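You operate a simulated robot arm through the tools that you are given. There is no shell and no other tool. Be economical: measure what you need, move in short steps, check, and stop when the job is done.

The job below is to be done with a simulated robot arm. You get a single attempt, and the scene is never put back.

Task
Leak-test the yellow valve block in the rig's nest and sort it.
Fine: clamp, rig cover and vent shut; pump to the green band; still in the band after five seconds means tight tray, else leak tray; vent before opening.

It is judged by the outcome, as a careful person would: the job done as asked, and still so three seconds after it is handed in. It fails if anything else is knocked over, pushed out of place, dropped, spilled or broken. A push-on lid holds only when it is set on centred and level and pressed home; a screw cap is set on level and turned clockwise until tight.

Robot
A 6-joint arm with a two-finger parallel gripper, fixed in place. Base frame: the origin is at the foot of the arm, x ahead of it, y to its left, z up; the work surface is at about z = 0.87. Lengths are in m, angles in rad, forces in N, time in s.
With the tool pointing down near the work surface it reaches from about 0.24 to 0.64 m from the base axis. Its first joint turns from -1.152 to 1.152 rad. Payload 2.7 kg.
The TCP is the grasp point between the finger pads, 0.023 m short of the fingertips. In the tool frame z runs along the fingers and y along their closing line. Largest opening 0.094 m; finger width 0.038, thickness 0.01; the body of the gripper, 0.054 by 0.096 m, starts 0.039 m behind the TCP.
Orientation is told as [roll, pitch, yaw] about the base's x, y, z axes, in that order, counted from this pose: with the fingers straight down and closing along the base's y, the tool's x points along the base's -x, its y along +y and its z along -z.

Tools
- The arm moves only by the tool drive_tool. Its argument "increments" is one flat list of numbers, 7 for each row, row after row: the opening in per cent of the stroke, from 0 (shut) to 100 (fully open), then the shift along the base's x, y, z in m, then the turn, a rotation vector about the base's x, y, z in degrees. In form: [grip, x, y, z, rx, ry, rz, grip, x, y, z, rx, ry, rz, ...]. A call has 1 to 12 rows; each row shifts and turns the commanded pose from where the row before left it. A row lasts 0.2 s, in which the tool goes at most 0.05 m and 0.15 rad; a call with a longer step from one row to the next is refused whole, and so is a gripper value outside its range. Where a pose cannot be reached the arm comes as near as it can. A force on the tool above 60 N (or 10 N above the force at the start of the call, whichever is more), or a blocked arm, ends the call early, and 0.2 s more pass. Each finger travels about 0.045 m/s and halts on what it meets, pressing with about 26 N; the grip force reading is that of the motor and also rises with nothing between the fingers. The clock runs only during rows and for 0.2 s after the last one: add rows that do not move to give the fingers time. The reply holds the time, the measured pose of the TCP, the force on the tool along the base axes, the opening and the grip force, in the units named above and with some noise.
- Cameras (640 x 400 px; columns grow to the right, rows downward): "scene" is fixed at [0.1012, -0.4581, 1.4135]; the picture's right is [0.47, -0.88, 0.00], its down [-0.43, -0.22, -0.88] and it looks along [0.78, 0.41, -0.48] (base axes); focal length 292 px, centre (320, 200). "wrist" rides on the gripper at [0.086, 0.016, -0.074] in the tool frame; the picture's right is [-0.18, 0.98, 0.00], its down [-0.58, -0.11, -0.81] and it looks along [-0.79, -0.15, 0.59] (tool axes); focal length 243 px, centre (320, 200). There is no depth. A picture from a camera that has moved, and an enlarged one, comes with that camera's place and axes in the base frame and with its lens.
- camera(camera): a new picture of that camera. It takes no simulated time.
- close_up(camera, box): a new picture of the part [left, top, right, bottom] of that camera's present view, enlarged. It takes no simulated time.
- hand_in(): hands the job in; it is judged then, once.

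Go step by step. Nothing tells you positions but the pictures and the camera data: compare them with the known pose of the tool, close in by small moves and look again before you grip or let go. The budget is 120 turns and 84 pictures, counting those below and the enlarged ones. Unless the task says otherwise, let go and move clear before handing in, and close with one line.

The tools are called after "Emit:" as name(argument=value, ...) on one line, values as JSON. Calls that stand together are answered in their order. drive_tool: Moves the arm, as the interface text tells. Its arguments: {"type":"object","properties":{"increments":{"type":"array","items":{"type":"number"}}},"required":["increments"]} The other tools are called the same way: camera (camera) takes a picture; close_up (camera, box) takes an enlarged picture of a part of a camera's view; hand_in () hands the job in.

At the start:

```text
clock: 0.0
ee_pos: [0.3172, -0.1683, 1.2458]
orientation: [0.001, 0.0, 0.001]
ft_force: [-0.2, -0.3, -0.2]
width: 0.0939
gripper_force: 0.0
```

scene: 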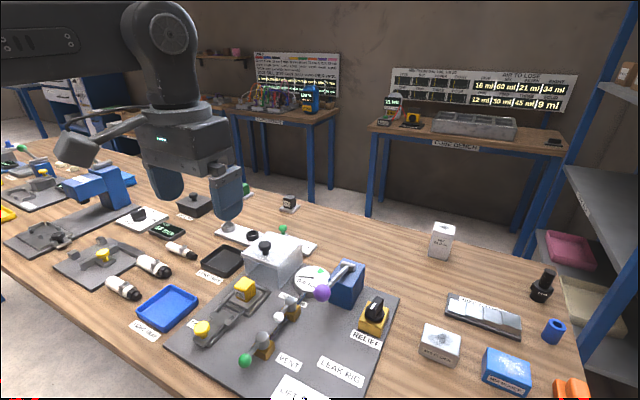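
wrist: 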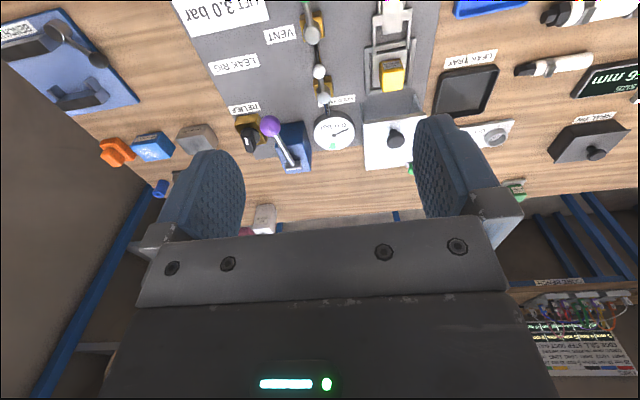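

I see the leak rig in front of the arm with a yellow block, a toggle clamp, a clear cover, a pump lever (purple knob), a gauge, and a vent valve. I'll enlarge the rig first to learn the details.

Emit:
close_up(camera="scene", box=[170, 220, 410, 400])

Emit:
close_up(camera="wrist", box=[170, 0, 530, 200])

Emit:
close_up(camera="scene", box=[0, 140, 330, 346])

```text
2.22 times, centred on (290, 310) of scene
camera zoom: at [0.1012, -0.4581, 1.4135], right [0.47, -0.88, 0.0], down [-0.43, -0.22, -0.88], along [0.78, 0.41, -0.48], focal length 648 px, centre (387, -44)
```

zoom: 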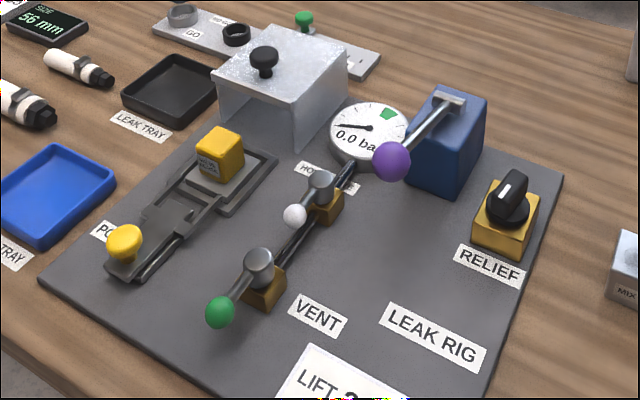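

```text
1.78 times, centred on (350, 100) of wrist
camera zoom: at [0.2303, -0.1519, 1.3208], right [0.18, 0.98, 0.0], down [0.58, -0.11, 0.81], along [0.79, -0.15, -0.59], focal length 431 px, centre (267, 378)
```

zoom: 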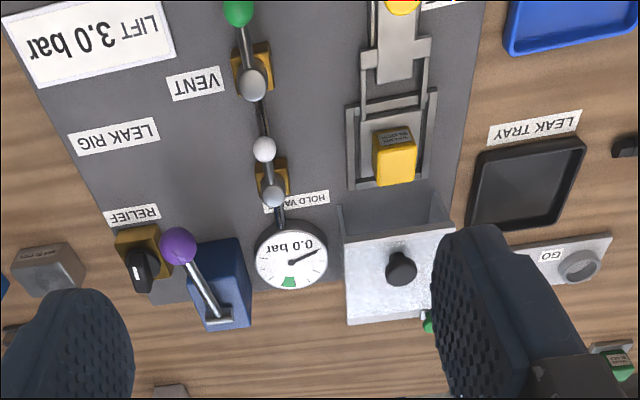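

```text
1.94 times, centred on (165, 243) of scene
camera zoom: at [0.1012, -0.4581, 1.4135], right [0.47, -0.88, 0.0], down [-0.43, -0.22, -0.88], along [0.78, 0.41, -0.48], focal length 566 px, centre (621, 117)
```

zoom: 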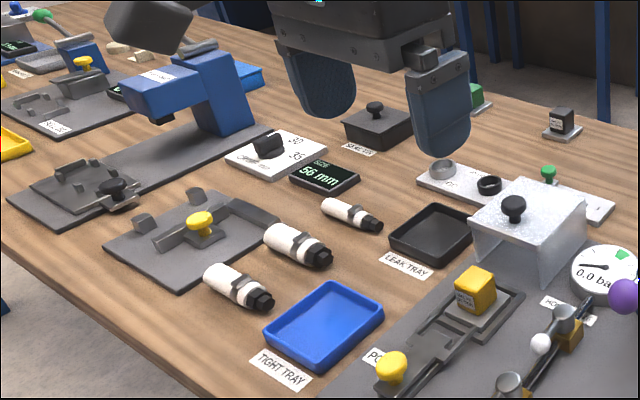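

The nest with the block is near (0.457, -0.073), the yellow clamp knob near (0.332, -0.075), and the vent ball near (0.318, -0.192). The hood knob is near (0.527, -0.08, 0.985) and the pump ball near (0.448, -0.274, 1.005). I'll move closer for a better look at the mechanisms.

Emit:
drive_tool(increments=[100, -0.03, 0.03, -0.03, 0, 0, 0, 100, -0.03, 0.03, -0.03, 0, 0, 0, 100, 0, 0.02, -0.03, 0, 0, 0])

Emit:
camera(camera="wrist")

Emit:
close_up(camera="scene", box=[185, 230, 305, 350])

```text
refused: row 1 steps farther than a row can; nothing moved
```

```text
78 pictures are left
camera wrist: at [0.2303, -0.1519, 1.3208], right [0.18, 0.98, 0.0], down [0.58, -0.11, 0.81], along [0.79, -0.15, -0.59], focal length 243 px, centre (320, 200)
```

wrist: 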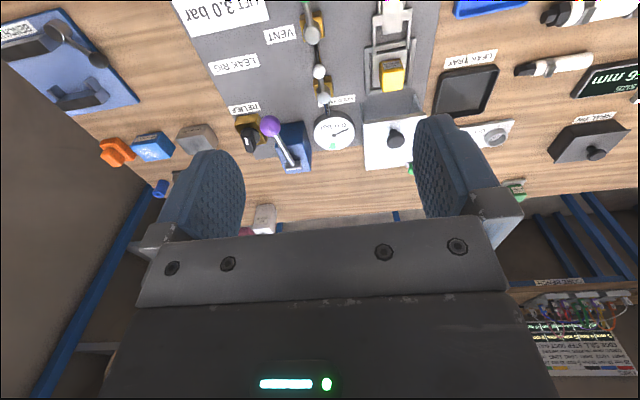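

```text
3.33 times, centred on (245, 290) of scene
camera zoom: at [0.1012, -0.4581, 1.4135], right [0.47, -0.88, 0.0], down [-0.43, -0.22, -0.88], along [0.78, 0.41, -0.48], focal length 972 px, centre (570, -100)
```

zoom: 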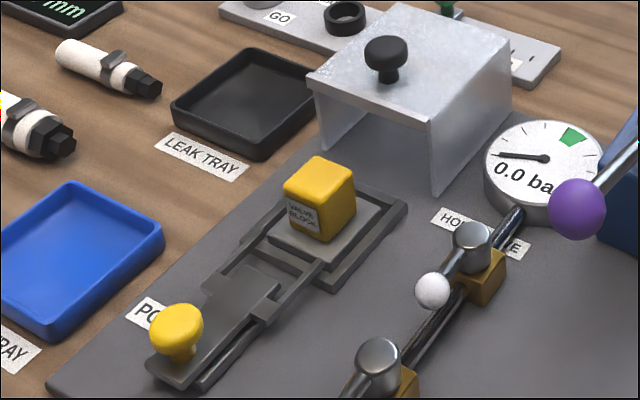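

The step was a little too long for one row, so I'll use smaller steps to get the wrist camera nearer.

Emit:
drive_tool(increments=[100, -0.02, 0.025, -0.03, 0, 0, 0, 100, -0.02, 0.025, -0.03, 0, 0, 0, 100, -0.02, 0.02, -0.03, 0, 0, 0, 100, 0, 0, -0.03, 0, 0, 0])

Emit:
camera(camera="wrist")

```text
clock: 1.0
ee_pos: [0.2559, -0.0971, 1.1241]
orientation: [-0.001, -0.002, 0.002]
ft_force: [-0.1, 0.2, -0.3]
width: 0.094
gripper_force: 0.0
```

```text
76 pictures are left
camera wrist: at [0.1689, -0.0806, 1.1986], right [0.18, 0.98, 0.0], down [0.58, -0.11, 0.81], along [0.79, -0.15, -0.59], focal length 243 px, centre (320, 200)
```

wrist: 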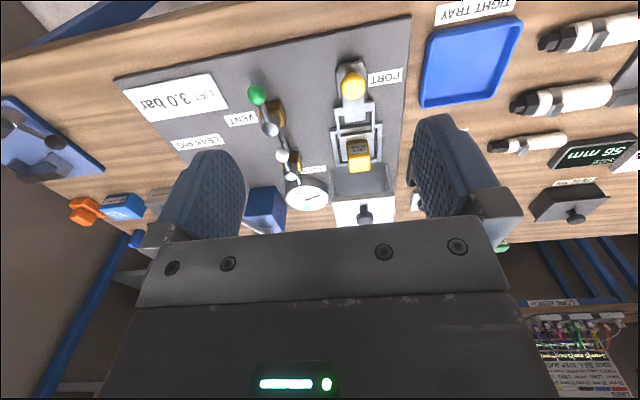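

Emit:
close_up(camera="wrist", box=[290, 40, 420, 230])

Emit:
close_up(camera="wrist", box=[230, 70, 350, 220])

Emit:
close_up(camera="scene", box=[270, 240, 400, 330])

```text
2.11 times, centred on (355, 135) of wrist
camera zoom: at [0.1689, -0.0806, 1.1986], right [0.18, 0.98, 0.0], down [0.58, -0.11, 0.81], along [0.79, -0.15, -0.59], focal length 511 px, centre (246, 337)
```

zoom: 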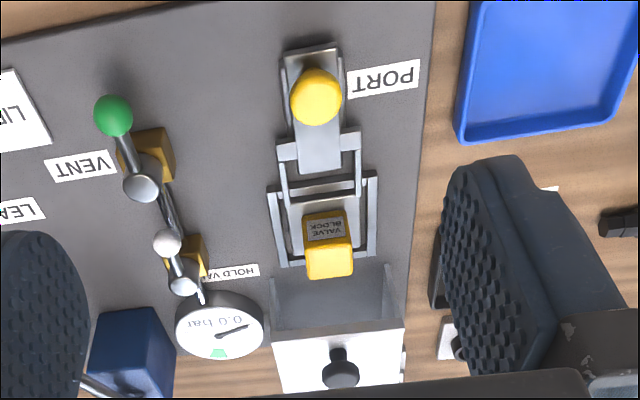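

```text
2.67 times, centred on (290, 145) of wrist
camera zoom: at [0.1689, -0.0806, 1.1986], right [0.18, 0.98, 0.0], down [0.58, -0.11, 0.81], along [0.79, -0.15, -0.59], focal length 647 px, centre (400, 347)
```

zoom: 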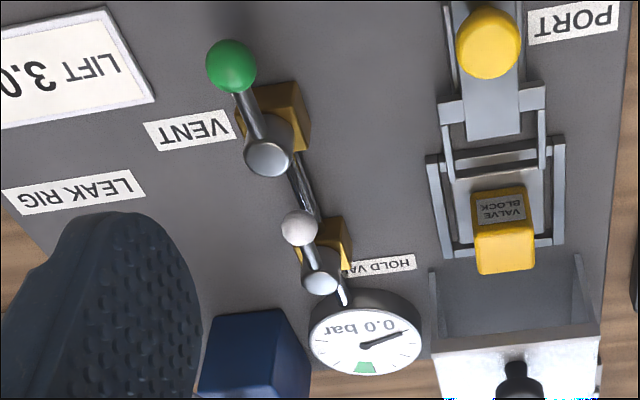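

```text
4.44 times, centred on (335, 285) of scene
camera zoom: at [0.1012, -0.4581, 1.4135], right [0.47, -0.88, 0.0], down [-0.43, -0.22, -0.88], along [0.78, 0.41, -0.48], focal length 1296 px, centre (253, -178)
```

zoom: 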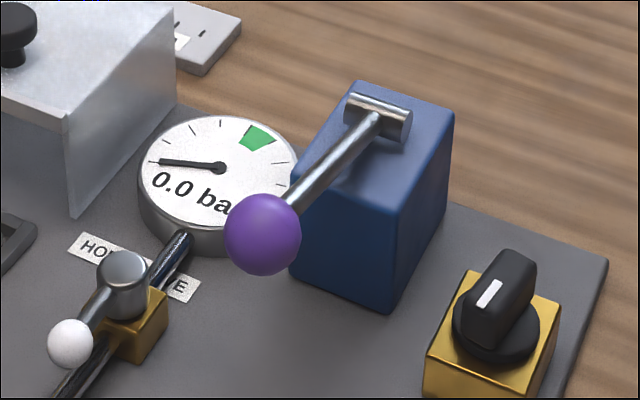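

The clamp looks like a sliding or toggle carriage in front of the nest. I'll go lower to see how it is built from the side.

Emit:
drive_tool(increments=[100, 0, 0.02, -0.04, 0, 0, 0, 100, 0, 0.0, -0.04, 0, 0, 0, 100, 0, 0.0, -0.03, 0, 0, 0])

Emit:
close_up(camera="wrist", box=[240, 40, 420, 220])

Emit:
close_up(camera="scene", box=[185, 270, 285, 350])

```text
clock: 1.8
ee_pos: [0.2593, -0.0783, 1.0129]
orientation: [0.0, -0.001, 0.001]
ft_force: [0.4, 0.1, 0.4]
width: 0.0941
gripper_force: 0.0
```

```text
2.22 times, centred on (330, 130) of wrist
camera zoom: at [0.1724, -0.0621, 1.0878], right [0.18, 0.98, 0.0], down [0.58, -0.11, 0.81], along [0.79, -0.15, -0.59], focal length 539 px, centre (298, 356)
```

zoom: 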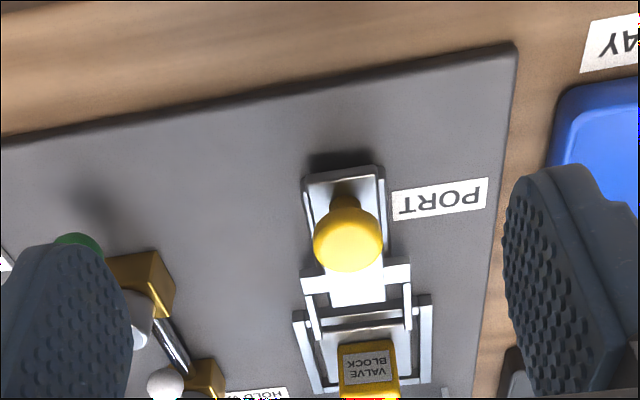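

```text
5.00 times, centred on (235, 310) of scene
camera zoom: at [0.1012, -0.4581, 1.4135], right [0.47, -0.88, 0.0], down [-0.43, -0.22, -0.88], along [0.78, 0.41, -0.48], focal length 1458 px, centre (745, -350)
```

zoom: 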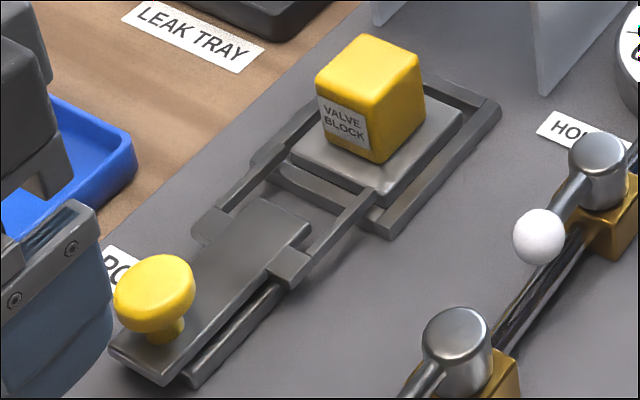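

The clamp is a carriage on rails, with its knob head near (0.334, -0.069, 0.906). It slides about 4 cm toward the block's port. I'll go above the knob and check.

Emit:
drive_tool(increments=[100, 0.04, 0.005, 0, 0, 0, 0, 100, 0.035, 0.003, 0, 0, 0, 0, 100, 0, 0, -0.035, 0, 0, 0, 100, 0, 0, -0.03, 0, 0, 0])

Emit:
close_up(camera="scene", box=[130, 230, 330, 380])

Emit:
camera(camera="wrist")

```text
clock: 2.8
ee_pos: [0.334, -0.0689, 0.9512]
orientation: [0.0, -0.001, 0.001]
ft_force: [0.9, -0.4, 0.2]
width: 0.0941
gripper_force: 0.1
```

```text
2.67 times, centred on (230, 305) of scene
camera zoom: at [0.1012, -0.4581, 1.4135], right [0.47, -0.88, 0.0], down [-0.43, -0.22, -0.88], along [0.78, 0.41, -0.48], focal length 778 px, centre (560, -80)
```

zoom: 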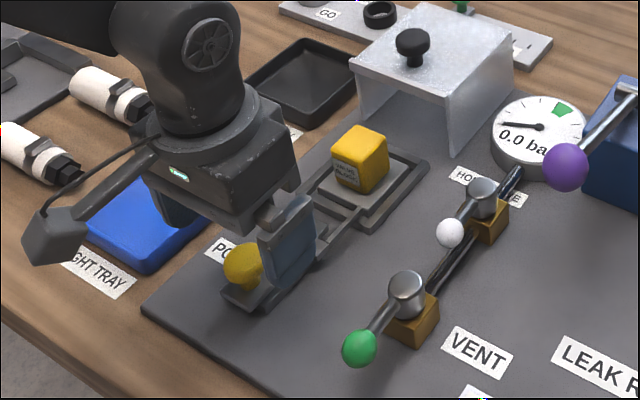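

```text
69 pictures are left
camera wrist: at [0.2472, -0.0536, 1.0261], right [0.18, 0.98, 0.0], down [0.58, -0.11, 0.81], along [0.79, -0.15, -0.59], focal length 243 px, centre (320, 200)
```

wrist: 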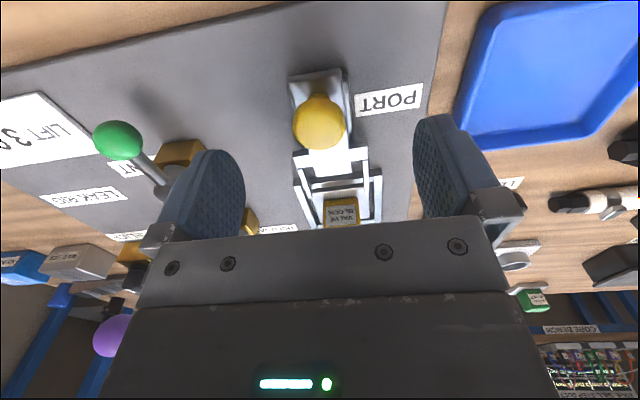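

The knob lies between the fingers. I'll descend and close on it.

Emit:
drive_tool(increments=[100, -0.001, -0.001, -0.02, 0, 0, 0, 100, 0, 0, -0.014, 0, 0, 0, 60, 0, 0, 0, 0, 0, 0, 20, 0, 0, 0, 0, 0, 0, 20, 0, 0, 0, 0, 0, 0, 20, 0, 0, 0, 0, 0, 0, 20, 0, 0, 0, 0, 0, 0])

Emit:
camera(camera="wrist")

```text
clock: 4.4
ee_pos: [0.3331, -0.0703, 0.9191]
orientation: [0.0, 0.002, 0.001]
ft_force: [0.1, -7.5, -3.0]
width: 0.0289
gripper_force: 44.9
```

```text
68 pictures are left
camera wrist: at [0.2457, -0.0538, 0.9938], right [0.18, 0.98, 0.0], down [0.58, -0.11, 0.81], along [0.79, -0.15, -0.59], focal length 243 px, centre (320, 200)
```

wrist: 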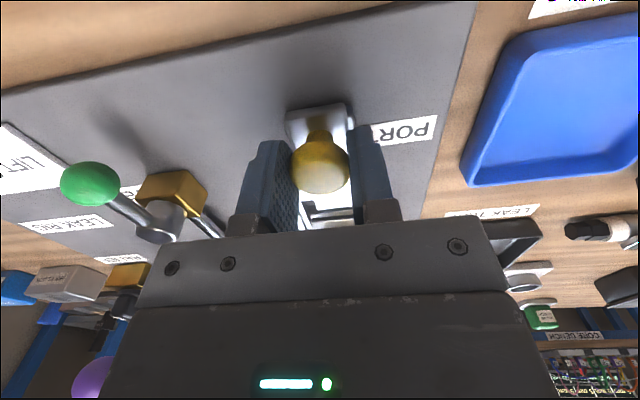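

The knob is held. I'll slide the carriage toward the block in small steps.

Emit:
drive_tool(increments=[20, 0.008, -0.001, 0, 0, 0, 0, 20, 0.008, 0, 0, 0, 0, 0, 20, 0.008, 0, 0, 0, 0, 0])

Emit:
close_up(camera="scene", box=[130, 230, 330, 380])

```text
clock: 5.2
ee_pos: [0.3561, -0.0698, 0.9183]
orientation: [-0.002, -0.005, 0.001]
ft_force: [-1.1, 26.1, 24.6]
width: 0.0289
gripper_force: 44.7
```

```text
2.67 times, centred on (230, 305) of scene
camera zoom: at [0.101, -0.4573, 1.4138], right [0.47, -0.88, 0.0], down [-0.43, -0.22, -0.88], along [0.78, 0.41, -0.48], focal length 778 px, centre (560, -80)
```

zoom: 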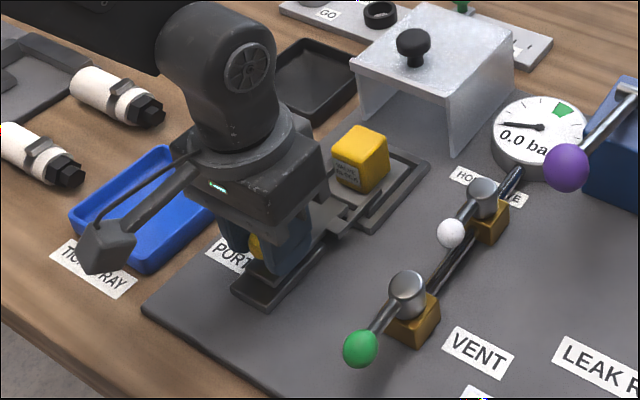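

It slides along x as expected, with some side load. I'll correct y and z slightly and keep going.

Emit:
drive_tool(increments=[20, 0.004, 0.001, 0.001, 0, 0, 0, 20, 0.006, 0, 0, 0, 0, 0])

```text
clock: 5.8
ee_pos: [0.3656, -0.0698, 0.9178]
orientation: [0.001, -0.002, 0.001]
ft_force: [0.5, 23.5, 12.3]
width: 0.0291
gripper_force: 45.5
```

Emit:
drive_tool(increments=[20, 0.005, 0.001, 0, 0, 0, 0, 20, 0.004, 0, 0, 0, 0, 0, 20, 0.004, 0, 0, 0, 0, 0])

Emit:
close_up(camera="scene", box=[170, 240, 310, 345])

```text
clock: 6.6
ee_pos: [0.3747, -0.0703, 0.9169]
orientation: [0.0, 0.01, -0.002]
ft_force: [-25.4, -0.5, 22.5]
width: 0.0291
gripper_force: 45.2
```

```text
3.81 times, centred on (240, 292) of scene
camera zoom: at [0.1003, -0.458, 1.4136], right [0.47, -0.88, 0.0], down [-0.42, -0.22, -0.88], along [0.78, 0.41, -0.48], focal length 1111 px, centre (625, -152)
```

zoom: 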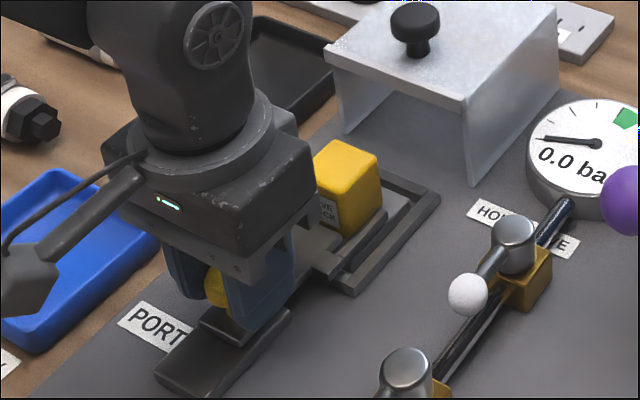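

A firm reaction in x shows the clamp is at its stop, about 4.2 cm of travel. I'll press a little more, then release and rise.

Emit:
drive_tool(increments=[20, 0.003, 0, 0.001, 0, 0, 0, 20, 0, 0, 0, 0, 0, 0, 50, -0.004, 0, 0, 0, 0, 0, 80, 0, 0, 0, 0, 0, 0, 100, 0, 0, 0, 0, 0, 0, 100, 0, 0, 0.03, 0, 0, 0, 100, 0, 0, 0.04, 0, 0, 0, 100, -0.02, -0.04, 0.02, 0, 0, 0, 100, -0.02, -0.04, 0, 0, 0, 0])

Emit:
close_up(camera="scene", box=[170, 230, 410, 380])

Emit:
camera(camera="wrist")

```text
clock: 8.6
ee_pos: [0.3374, -0.1494, 1.0094]
orientation: [0.0, 0.002, -0.001]
ft_force: [0.3, 0.0, -0.3]
width: 0.0936
gripper_force: 0.1
```

```text
2.67 times, centred on (290, 305) of scene
camera zoom: at [0.1013, -0.4581, 1.4135], right [0.47, -0.88, 0.0], down [-0.43, -0.22, -0.88], along [0.78, 0.41, -0.48], focal length 778 px, centre (400, -80)
```

zoom: 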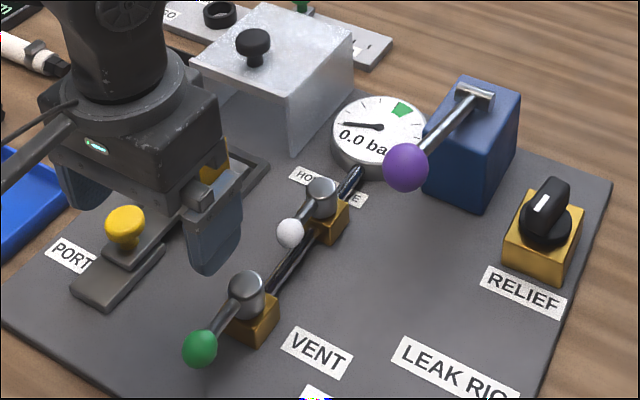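

```text
64 pictures are left
camera wrist: at [0.2514, -0.1334, 1.0839], right [0.18, 0.98, 0.0], down [0.58, -0.11, 0.81], along [0.79, -0.15, -0.59], focal length 243 px, centre (320, 200)
```

wrist: 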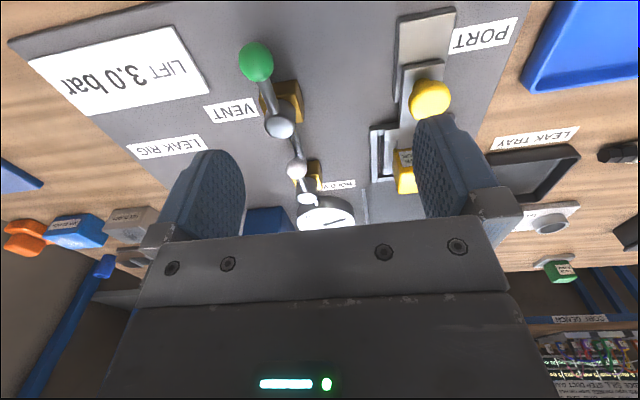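

The clamp stayed shut. Next is the hood, so I'll approach its knob from above and look.

Emit:
drive_tool(increments=[100, 0.02, 0.02, 0.035, 0, 0, 0, 100, 0.025, 0.025, 0.03, 0, 0, 0, 100, 0.03, 0.03, 0.0, 0, 0, 0, 100, 0.03, 0, 0, 0, 0, 0])

Emit:
camera(camera="wrist")

Emit:
close_up(camera="scene", box=[170, 200, 370, 350])

```text
clock: 9.6
ee_pos: [0.4431, -0.0713, 1.075]
orientation: [-0.001, -0.002, 0.001]
ft_force: [0.5, 0.4, 0.1]
width: 0.0939
gripper_force: 0.1
```

```text
63 pictures are left
camera wrist: at [0.3565, -0.0557, 1.1503], right [0.18, 0.98, 0.0], down [0.58, -0.11, 0.81], along [0.79, -0.15, -0.59], focal length 243 px, centre (320, 200)
```

wrist: 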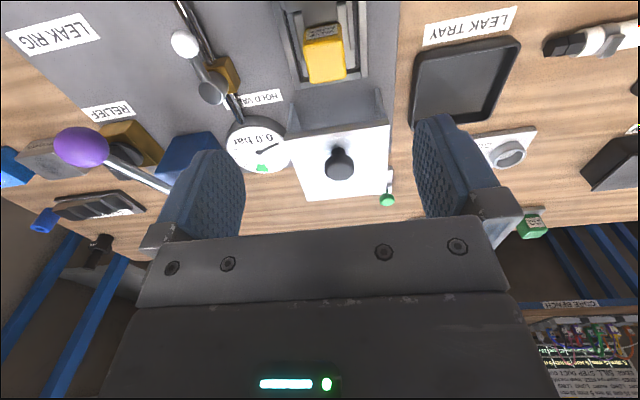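

```text
2.67 times, centred on (270, 275) of scene
camera zoom: at [0.1012, -0.4581, 1.4135], right [0.47, -0.88, 0.0], down [-0.43, -0.22, -0.88], along [0.78, 0.41, -0.48], focal length 778 px, centre (453, 0)
```

zoom: 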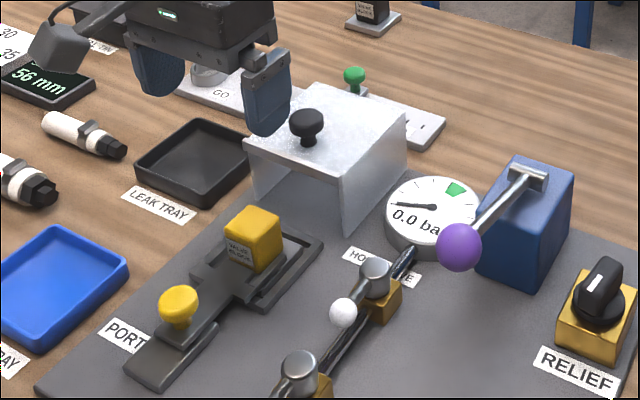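

I estimate the hood knob head at about (0.542, -0.070, 0.968). I'll move above it, lower partway and check.

Emit:
drive_tool(increments=[100, 0.035, 0, 0, 0, 0, 0, 100, 0.035, 0, 0, 0, 0, 0, 100, 0.028, 0.001, 0, 0, 0, 0, 100, 0, 0, -0.04, 0, 0, 0, 100, 0, 0, -0.02, 0, 0, 0])

Emit:
camera(camera="wrist")

Emit:
close_up(camera="scene", box=[210, 200, 350, 305])

```text
clock: 10.8
ee_pos: [0.5391, -0.076, 1.0138]
orientation: [0.0, -0.001, 0.0]
ft_force: [0.6, 0.8, 0.5]
width: 0.0944
gripper_force: 0.1
```

```text
61 pictures are left
camera wrist: at [0.4528, -0.0594, 1.0889], right [0.18, 0.98, 0.0], down [0.58, -0.11, 0.81], along [0.79, -0.15, -0.59], focal length 243 px, centre (320, 200)
```

wrist: 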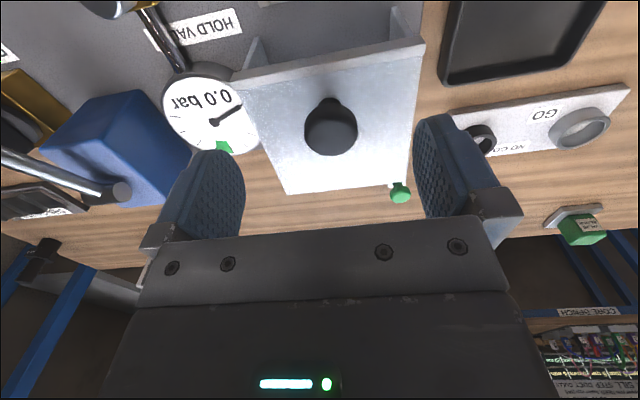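

```text
3.81 times, centred on (280, 252) of scene
camera zoom: at [0.1013, -0.4581, 1.4135], right [0.47, -0.88, 0.0], down [-0.43, -0.22, -0.88], along [0.78, 0.41, -0.48], focal length 1111 px, centre (472, 0)
```

zoom: 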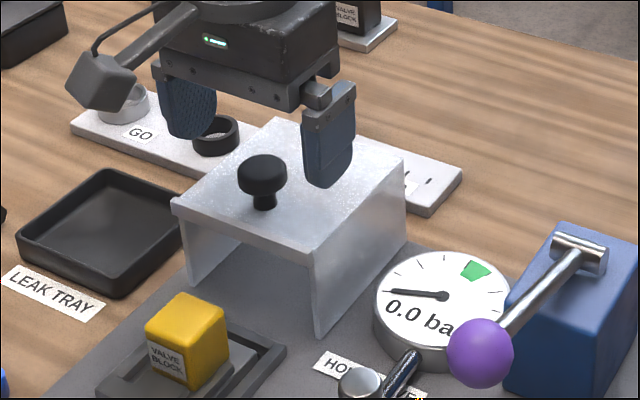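

The knob is between the fingers, slightly to +y. I'll lower, check for contact, and close.

Emit:
drive_tool(increments=[100, 0.002, 0.005, -0.015, 0, 0, 0, 100, 0, 0, -0.012, 0, 0, 0, 100, 0, 0, -0.008, 0, 0, 0])

Emit:
close_up(camera="scene", box=[210, 200, 350, 305])

Emit:
camera(camera="wrist")

```text
clock: 11.6
ee_pos: [0.5414, -0.0702, 0.9807]
orientation: [-0.001, 0.0, 0.0]
ft_force: [-0.3, 0.0, 0.0]
width: 0.0938
gripper_force: 0.1
```

```text
3.81 times, centred on (280, 252) of scene
camera zoom: at [0.1012, -0.4581, 1.4135], right [0.47, -0.88, 0.0], down [-0.43, -0.22, -0.88], along [0.78, 0.41, -0.48], focal length 1111 px, centre (472, 0)
```

zoom: 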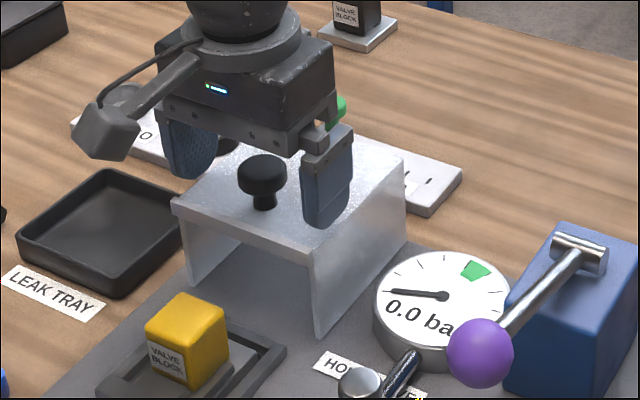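

```text
58 pictures are left
camera wrist: at [0.4542, -0.0543, 1.0544], right [0.18, 0.98, 0.0], down [0.58, -0.11, 0.81], along [0.79, -0.15, -0.59], focal length 243 px, centre (320, 200)
```

wrist: 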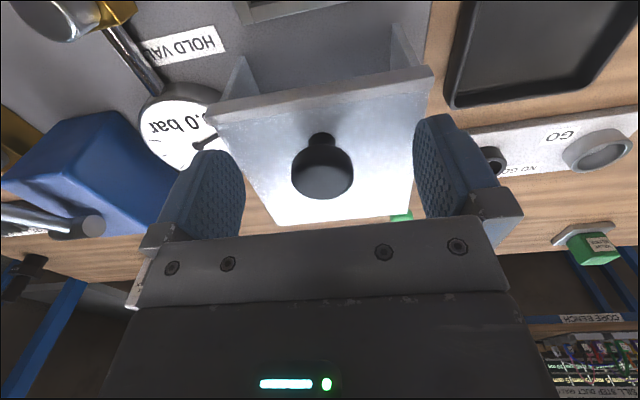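

The knob is well placed. I'll close on it.

Emit:
drive_tool(increments=[70, -0.003, 0, -0.001, 0, 0, 0, 40, 0, 0, 0, 0, 0, 0, 20, 0, 0, 0, 0, 0, 0, 20, 0, 0, 0, 0, 0, 0, 20, 0, 0, 0, 0, 0, 0, 20, 0, 0, 0, 0, 0, 0])

```text
clock: 13.0
ee_pos: [0.5386, -0.0707, 0.9776]
orientation: [0.0, 0.0, 0.001]
ft_force: [-0.4, -3.3, -1.5]
width: 0.0309
gripper_force: 45.4
```

The knob is held. I'll pull gently toward -x to test whether the hood slides.

Emit:
drive_tool(increments=[20, -0.005, 0, 0, 0, 0, 0, 20, -0.005, 0, 0, 0, 0, 0])

Emit:
close_up(camera="scene", box=[210, 200, 350, 305])

```text
clock: 13.6
ee_pos: [0.5291, -0.0703, 0.9774]
orientation: [-0.003, -0.001, 0.001]
ft_force: [0.4, -5.9, 6.1]
width: 0.0311
gripper_force: 44.6
```

```text
3.81 times, centred on (280, 252) of scene
camera zoom: at [0.1012, -0.4582, 1.4135], right [0.47, -0.88, 0.0], down [-0.43, -0.22, -0.88], along [0.78, 0.41, -0.48], focal length 1111 px, centre (472, 0)
```

zoom: 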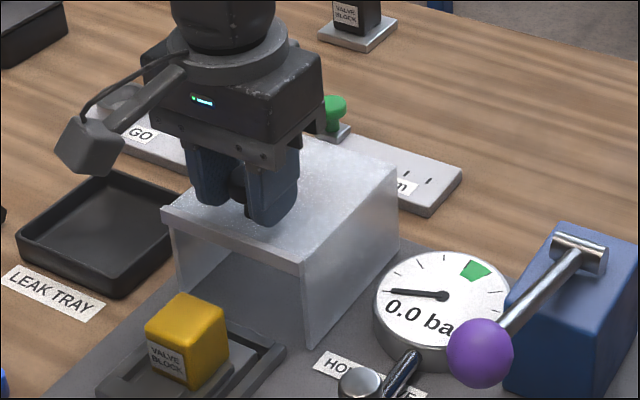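

The hood slides freely, so I'll continue over the nest until it meets its stop.

Emit:
drive_tool(increments=[20, -0.008, 0, 0, 0, 0, 0, 20, -0.008, 0, 0, 0, 0, 0, 20, -0.008, 0, 0, 0, 0, 0, 20, -0.008, 0, 0, 0, 0, 0, 20, -0.008, 0, 0, 0, 0, 0])

Emit:
close_up(camera="scene", box=[190, 220, 350, 340])

```text
clock: 14.8
ee_pos: [0.4887, -0.0701, 0.9767]
orientation: [-0.002, -0.002, -0.001]
ft_force: [1.6, -11.9, 3.3]
width: 0.0311
gripper_force: 45.0
```

```text
3.33 times, centred on (270, 280) of scene
camera zoom: at [0.1012, -0.4584, 1.4134], right [0.47, -0.88, 0.0], down [-0.43, -0.22, -0.88], along [0.78, 0.41, -0.48], focal length 972 px, centre (487, -67)
```

zoom: 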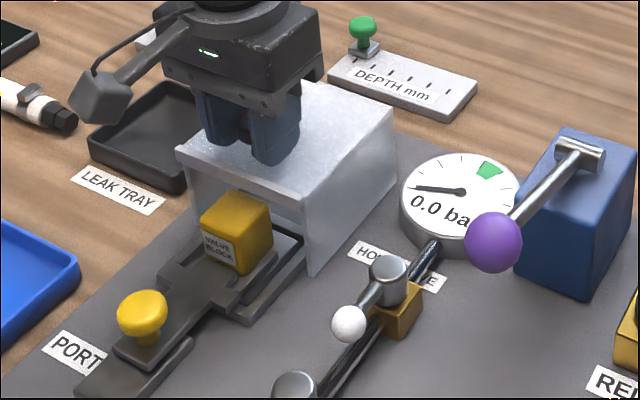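

Emit:
drive_tool(increments=[20, -0.008, 0, 0, 0, 0, 0, 20, -0.006, 0, 0, 0, 0, 0, 20, -0.006, 0, 0, 0, 0, 0, 20, -0.006, 0, 0, 0, 0, 0, 20, -0.006, 0, 0, 0, 0, 0])

Emit:
close_up(camera="scene", box=[190, 220, 350, 340])

```text
clock: 16.0
ee_pos: [0.457, -0.0697, 0.9785]
orientation: [-0.002, -0.001, 0.001]
ft_force: [1.2, -22.7, -3.5]
width: 0.0307
gripper_force: 44.7
```

```text
3.33 times, centred on (270, 280) of scene
camera zoom: at [0.1013, -0.4587, 1.4133], right [0.47, -0.88, 0.0], down [-0.43, -0.22, -0.88], along [0.78, 0.41, -0.48], focal length 972 px, centre (487, -67)
```

zoom: 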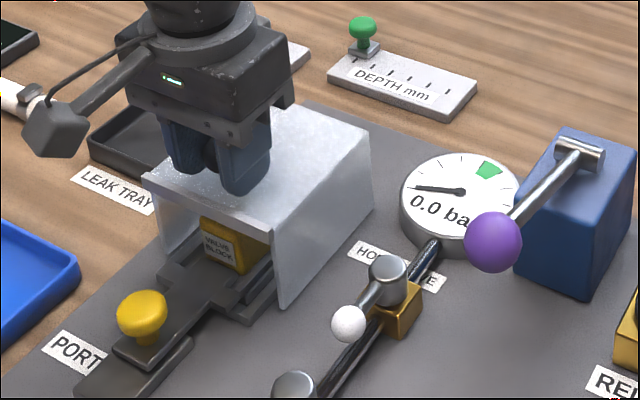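

The hood now covers the block and there's no stop yet. I'll relieve the side load a bit and continue to the end.

Emit:
drive_tool(increments=[20, -0.004, -0.001, 0, 0, 0, 0, 20, -0.004, 0, 0, 0, 0, 0, 20, -0.004, 0, 0, 0, 0, 0])

```text
clock: 16.8
ee_pos: [0.4445, -0.0693, 0.9772]
orientation: [0.001, 0.001, 0.002]
ft_force: [0.6, -16.4, -1.4]
width: 0.0311
gripper_force: 45.5
```

Emit:
drive_tool(increments=[20, -0.003, -0.001, 0, 0, 0, 0, 20, -0.003, 0, 0, 0, 0, 0])

Emit:
close_up(camera="scene", box=[190, 220, 350, 340])

Emit:
camera(camera="wrist")

```text
clock: 17.4
ee_pos: [0.4388, -0.07, 0.9775]
orientation: [0.002, -0.001, -0.001]
ft_force: [1.1, -6.2, 2.4]
width: 0.0309
gripper_force: 45.0
```

```text
3.33 times, centred on (270, 280) of scene
camera zoom: at [0.1013, -0.4582, 1.4135], right [0.47, -0.88, 0.0], down [-0.43, -0.22, -0.88], along [0.78, 0.41, -0.48], focal length 972 px, centre (487, -67)
```

zoom: 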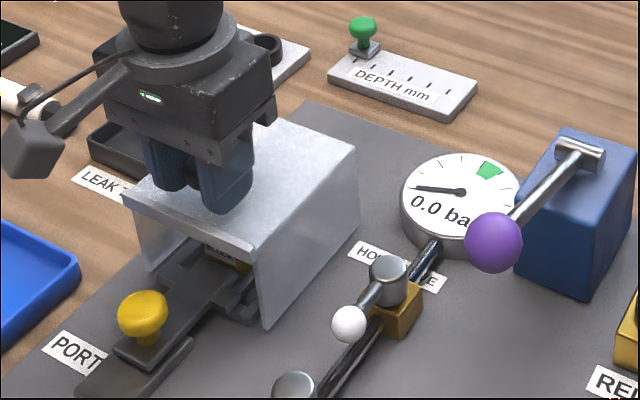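

```text
53 pictures are left
camera wrist: at [0.3525, -0.054, 1.0526], right [0.18, 0.98, 0.0], down [0.58, -0.11, 0.81], along [0.79, -0.15, -0.59], focal length 243 px, centre (320, 200)
```

wrist: 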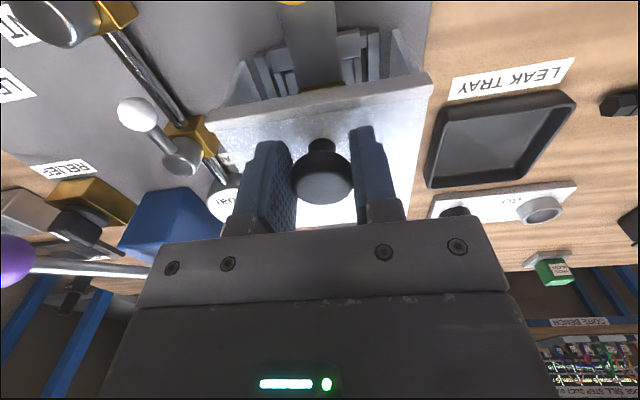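

The hood is roughly centred over the nest. I'll take another small step to see whether there is an end stop.

Emit:
drive_tool(increments=[20, -0.003, 0, 0, 0, 0, 0, 20, 0, 0, 0, 0, 0, 0])

```text
clock: 18.0
ee_pos: [0.4354, -0.0706, 0.9761]
orientation: [0.001, 0.0, -0.001]
ft_force: [0.5, 5.5, -6.5]
width: 0.031
gripper_force: 44.6
```

Emit:
drive_tool(increments=[20, -0.003, 0, 0, 0, 0, 0, 20, -0.003, 0, 0, 0, 0, 0, 20, 0, 0, 0, 0, 0, 0])

Emit:
close_up(camera="scene", box=[190, 230, 310, 320])

```text
clock: 18.8
ee_pos: [0.429, -0.0711, 0.9769]
orientation: [0.001, -0.002, 0.0]
ft_force: [-0.2, 12.8, 8.3]
width: 0.0311
gripper_force: 44.5
```

```text
4.44 times, centred on (250, 275) of scene
camera zoom: at [0.1012, -0.4577, 1.4137], right [0.47, -0.88, 0.0], down [-0.43, -0.22, -0.88], along [0.78, 0.41, -0.48], focal length 1296 px, centre (631, -133)
```

zoom: 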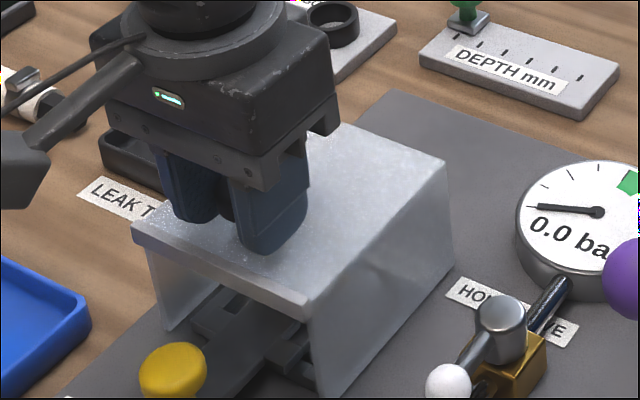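

Emit:
drive_tool(increments=[20, -0.003, 0.001, 0, 0, 0, 0, 20, -0.003, 0, 0, 0, 0, 0, 20, -0.003, 0, 0, 0, 0, 0, 20, 0, 0, 0, 0, 0, 0])

Emit:
close_up(camera="scene", box=[190, 230, 310, 320])

```text
clock: 19.8
ee_pos: [0.4235, -0.0702, 0.9789]
orientation: [-0.002, -0.005, 0.0]
ft_force: [15.1, -4.7, -1.2]
width: 0.031
gripper_force: 45.2
```

```text
4.44 times, centred on (250, 275) of scene
camera zoom: at [0.1017, -0.4582, 1.4135], right [0.47, -0.88, 0.0], down [-0.43, -0.22, -0.88], along [0.78, 0.41, -0.48], focal length 1296 px, centre (631, -133)
```

zoom: 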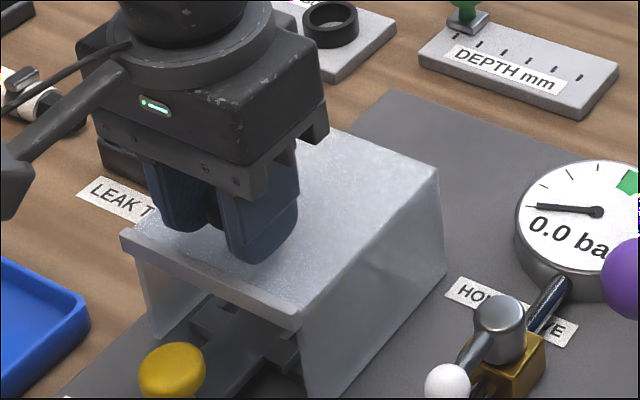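

The hood met its stop with about 15 N of reaction, so I'll nudge it home and release. After that I'll go above the vent ball, near (0.320, -0.190, 0.911).

Emit:
drive_tool(increments=[20, -0.002, 0, 0, 0, 0, 0, 50, 0.003, 0, 0, 0, 0, 0, 90, 0, 0, 0, 0, 0, 0, 90, 0, 0, 0, 0, 0, 0, 90, 0, 0, 0, 0, 0, 0, 90, 0, 0, 0.04, 0, 0, 0, 90, 0, -0.03, 0.02, 0, 0, 0, 90, -0.035, -0.03, 0, 0, 0, 0, 80, -0.035, -0.03, 0, 0, 0, 0, 70, -0.035, -0.03, 0, 0, 0, 0])

Emit:
camera(camera="wrist")

Emit:
close_up(camera="scene", box=[170, 220, 410, 400])

```text
clock: 22.0
ee_pos: [0.3192, -0.1906, 1.0375]
orientation: [-0.001, -0.001, -0.001]
ft_force: [-0.9, 1.2, 1.2]
width: 0.0658
gripper_force: 0.0
```

```text
50 pictures are left
camera wrist: at [0.2318, -0.175, 1.1131], right [0.18, 0.98, 0.0], down [0.58, -0.11, 0.81], along [0.79, -0.15, -0.59], focal length 243 px, centre (320, 200)
```

wrist: 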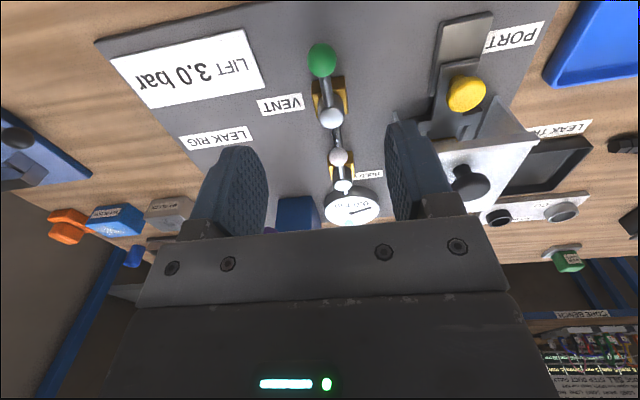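

```text
2.22 times, centred on (290, 310) of scene
camera zoom: at [0.1013, -0.4581, 1.4135], right [0.47, -0.88, 0.0], down [-0.43, -0.22, -0.88], along [0.78, 0.41, -0.48], focal length 648 px, centre (387, -44)
```

zoom: 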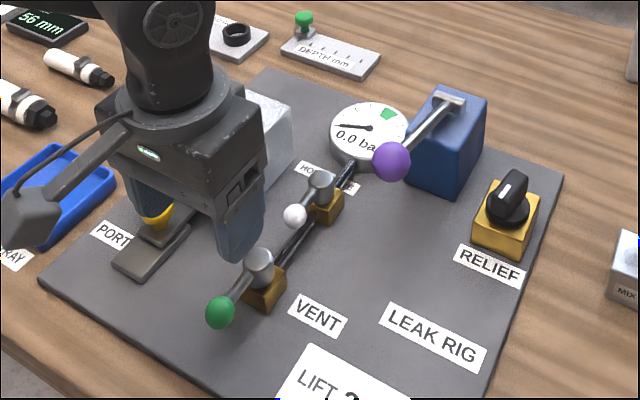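

The vent ball lines up with the tool at (0.319, -0.190). I'll descend around it and close.

Emit:
drive_tool(increments=[70, 0, 0, -0.04, 0, 0, 0, 70, 0, 0, -0.04, 0, 0, 0, 70, 0, 0, -0.039, 0, 0, 0, 40, 0, 0, 0, 0, 0, 0, 15, 0, 0, 0, 0, 0, 0, 15, 0, 0, 0, 0, 0, 0, 15, 0, 0, 0, 0, 0, 0])

Emit:
camera(camera="wrist")

```text
clock: 23.6
ee_pos: [0.3184, -0.1911, 0.918]
orientation: [0.001, 0.003, 0.002]
ft_force: [2.6, 20.3, 0.2]
width: 0.0238
gripper_force: 44.7
```

```text
48 pictures are left
camera wrist: at [0.2318, -0.1746, 0.9924], right [0.18, 0.98, 0.0], down [0.58, -0.11, 0.81], along [0.79, -0.15, -0.59], focal length 243 px, centre (320, 200)
```

wrist: 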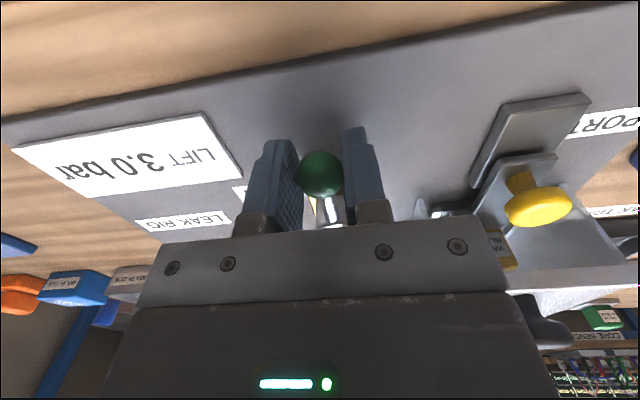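

The ball is held, and the side reaction suggests the handle is stopped toward -y. I'll test a small turn toward +y.

Emit:
drive_tool(increments=[15, 0.0003, 0.0055, 0, 0, 0, -7, 15, 0.001, 0.0055, 0, 0, 0, -7])

```text
clock: 24.2
ee_pos: [0.3192, -0.1798, 0.9175]
orientation: [-0.001, 0.004, -0.247]
ft_force: [-1.5, 0.5, -25.0]
width: 0.0235
gripper_force: 44.7
```

It turns freely that way. I'll follow the arc about the pivot at (0.364, -0.190), stopping the tool's own turn at 70° so the wrist camera stays clear of the hood knob.

Emit:
drive_tool(increments=[15, 0.002, 0.006, 0.001, 0, 0, -8, 15, 0.0027, 0.0056, 0, 0, 0, -8, 15, 0.0035, 0.0052, 0, 0, 0, -8, 15, 0.0042, 0.0047, 0, 0, 0, -8])

Emit:
close_up(camera="scene", box=[170, 230, 370, 380])

```text
clock: 25.2
ee_pos: [0.331, -0.1548, 0.9205]
orientation: [-0.002, 0.005, -0.805]
ft_force: [-4.5, 10.2, -22.9]
width: 0.0232
gripper_force: 44.8
```

```text
2.67 times, centred on (270, 305) of scene
camera zoom: at [0.1014, -0.458, 1.4136], right [0.47, -0.88, 0.0], down [-0.43, -0.22, -0.88], along [0.78, 0.41, -0.48], focal length 778 px, centre (453, -80)
```

zoom: 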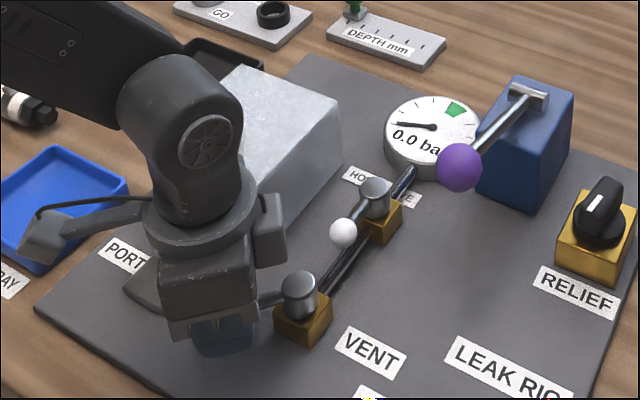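

The handle is following well. I'll continue to the crosswise position.

Emit:
drive_tool(increments=[15, 0.0048, 0.0035, 0.0, 0, 0, -8, 15, 0.0054, 0.003, 0, 0, 0, -8, 15, 0.0057, 0.0026, 0, 0, 0, -8, 15, 0.006, 0.0017, 0, 0, 0, 0])

Emit:
camera(camera="scene")

Emit:
camera(camera="wrist")

```text
clock: 26.2
ee_pos: [0.35, -0.1453, 0.92]
orientation: [-0.001, 0.003, -1.225]
ft_force: [-15.4, 31.3, 12.1]
width: 0.0234
gripper_force: 44.4
```

```text
46 pictures are left
```

scene: 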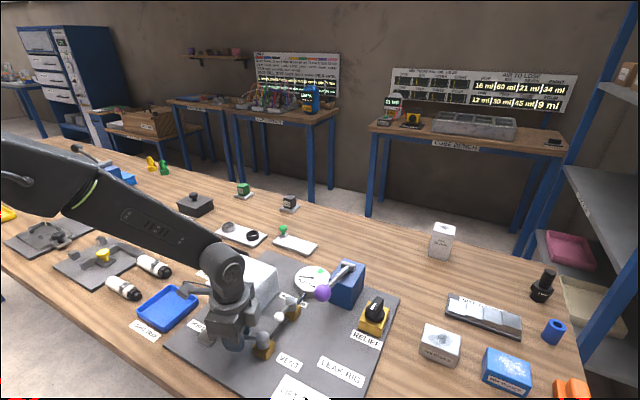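

```text
45 pictures are left
camera wrist: at [0.3368, -0.0588, 0.9945], right [0.99, 0.16, 0.0], down [0.1, -0.58, 0.81], along [0.13, -0.79, -0.59], focal length 243 px, centre (320, 200)
```

wrist: 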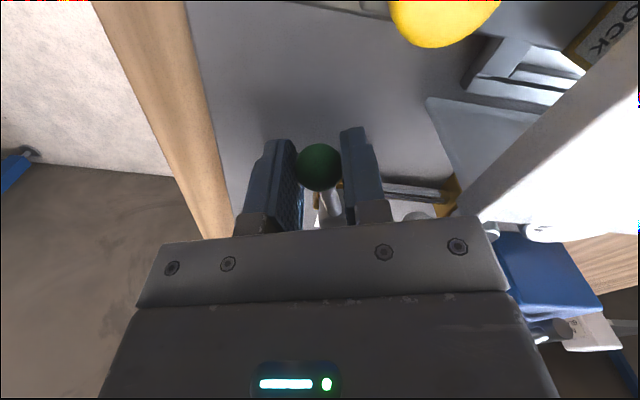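

The handle is about 73° round. I'll push the last part in +x.

Emit:
drive_tool(increments=[15, 0.005, 0.002, 0.0, 0, 0, -3, 15, 0.005, 0.001, 0, 0, 0, -3, 15, 0.003, 0, 0, 0, 0, -2])

```text
clock: 27.0
ee_pos: [0.3622, -0.1455, 0.9196]
orientation: [-0.006, 0.002, -1.362]
ft_force: [-21.0, 16.6, 6.3]
width: 0.0233
gripper_force: 45.5
```

Emit:
drive_tool(increments=[15, 0.004, 0, 0.0, 0, 0, 0, 15, 0.002, 0, 0, 0, 0, 0])

Emit:
camera(camera="wrist")

```text
clock: 27.6
ee_pos: [0.3633, -0.1437, 0.9197]
orientation: [-0.022, 0.007, -1.365]
ft_force: [-52.4, -5.5, 23.9]
width: 0.0231
gripper_force: 45.1
```

```text
44 pictures are left
camera wrist: at [0.3633, -0.0564, 0.9942], right [1.0, 0.02, -0.02], down [0.03, -0.59, 0.8], along [0.0, -0.8, -0.59], focal length 243 px, centre (320, 200)
```

wrist: 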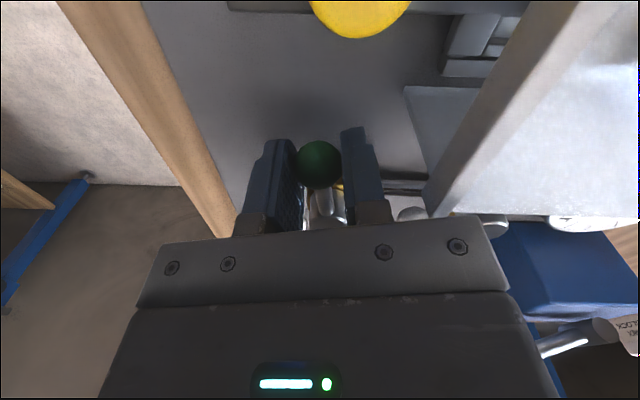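

The stop is at 90°, so the vent is shut. I'll back off, open slightly and lift clear.

Emit:
drive_tool(increments=[15, -0.005, -0.001, 0, 0, 0, 0, 36, 0, 0, 0, 0, 0, 0, 36, 0, 0, 0, 0, 0, 0, 36, 0, 0, 0.03, 0, 0, 0, 36, 0, 0, 0.04, 0, 0, 0, 36, 0, 0, 0.04, 0, 0, 0])

Emit:
camera(camera="wrist")

Emit:
close_up(camera="scene", box=[170, 220, 410, 400])

```text
clock: 29.0
ee_pos: [0.3694, -0.1477, 1.0294]
orientation: [0.0, 0.0, -1.361]
ft_force: [0.5, -0.1, 0.8]
width: 0.0339
gripper_force: 0.0
```

```text
43 pictures are left
camera wrist: at [0.3654, -0.0593, 1.105], right [1.0, 0.02, 0.0], down [0.01, -0.59, 0.81], along [0.02, -0.81, -0.59], focal length 243 px, centre (320, 200)
```

wrist: 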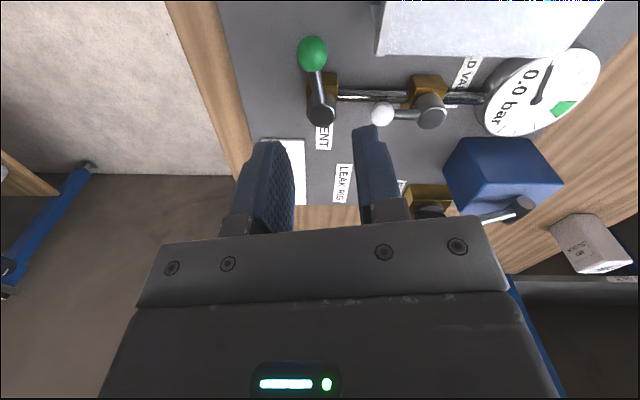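

```text
2.22 times, centred on (290, 310) of scene
camera zoom: at [0.1012, -0.4581, 1.4135], right [0.47, -0.88, 0.0], down [-0.43, -0.22, -0.88], along [0.78, 0.41, -0.48], focal length 648 px, centre (387, -44)
```

zoom: 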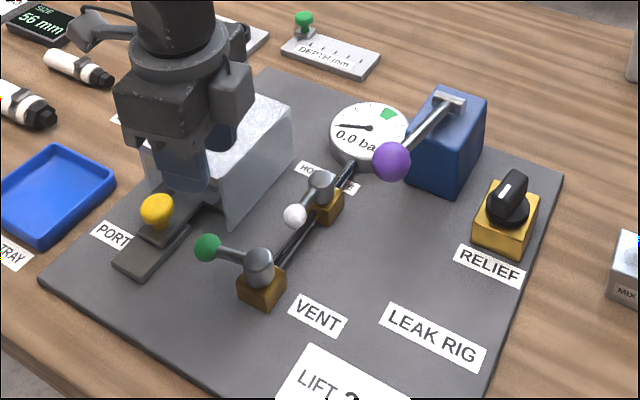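

The vent handle is now crosswise, so it's shut. Next is the pump lever, with its ball near (0.448, -0.274, 1.005) and hinge near (0.582, -0.273, 0.962). I'll rise, turn back and go above the ball.

Emit:
drive_tool(increments=[60, 0, 0, 0.035, 0, 0, 7.8, 100, 0, 0, 0.03, 0, 0, 7.8, 100, 0, -0.02, 0, 0, 0, 7.8, 100, 0, -0.02, 0, 0, 0, 7.8, 100, 0.01, -0.02, 0, 0, 0, 7.8, 100, 0.015, -0.02, 0, 0, 0, 7.8, 100, 0.015, -0.02, 0, 0, 0, 7.8, 100, 0.015, -0.016, 0, 0, 0, 7.8, 100, 0.012, -0.01, 0, 0, 0, 7.8, 100, 0.012, 0, 0, 0, 0, 7.8])

Emit:
camera(camera="wrist")

Emit:
camera(camera="scene")

```text
clock: 31.2
ee_pos: [0.4453, -0.2717, 1.0956]
orientation: [0.0, 0.0, 0.001]
ft_force: [0.2, -0.2, -0.2]
width: 0.094
gripper_force: 0.1
```

```text
41 pictures are left
camera wrist: at [0.358, -0.2555, 1.1702], right [0.18, 0.98, 0.0], down [0.58, -0.11, 0.81], along [0.79, -0.15, -0.59], focal length 243 px, centre (320, 200)
```

wrist: 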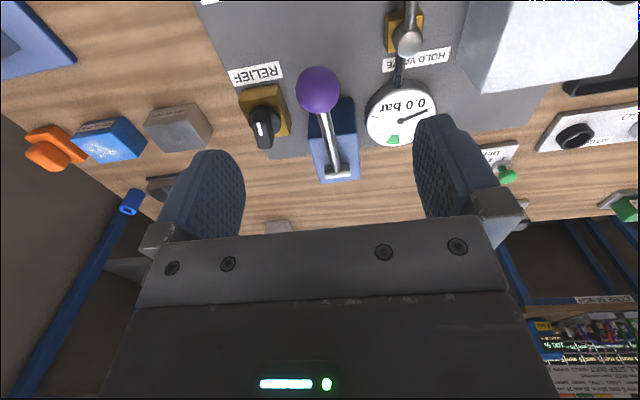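

```text
40 pictures are left
```

scene: 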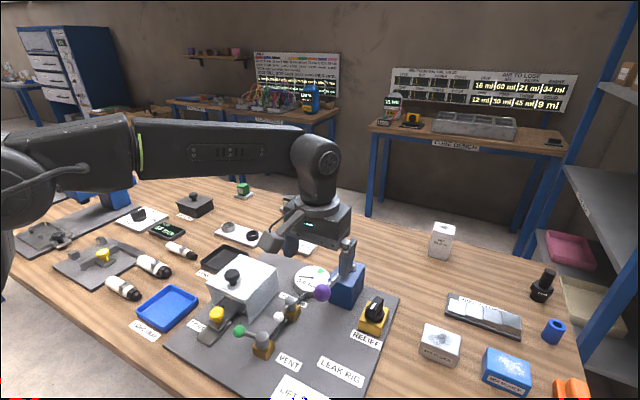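

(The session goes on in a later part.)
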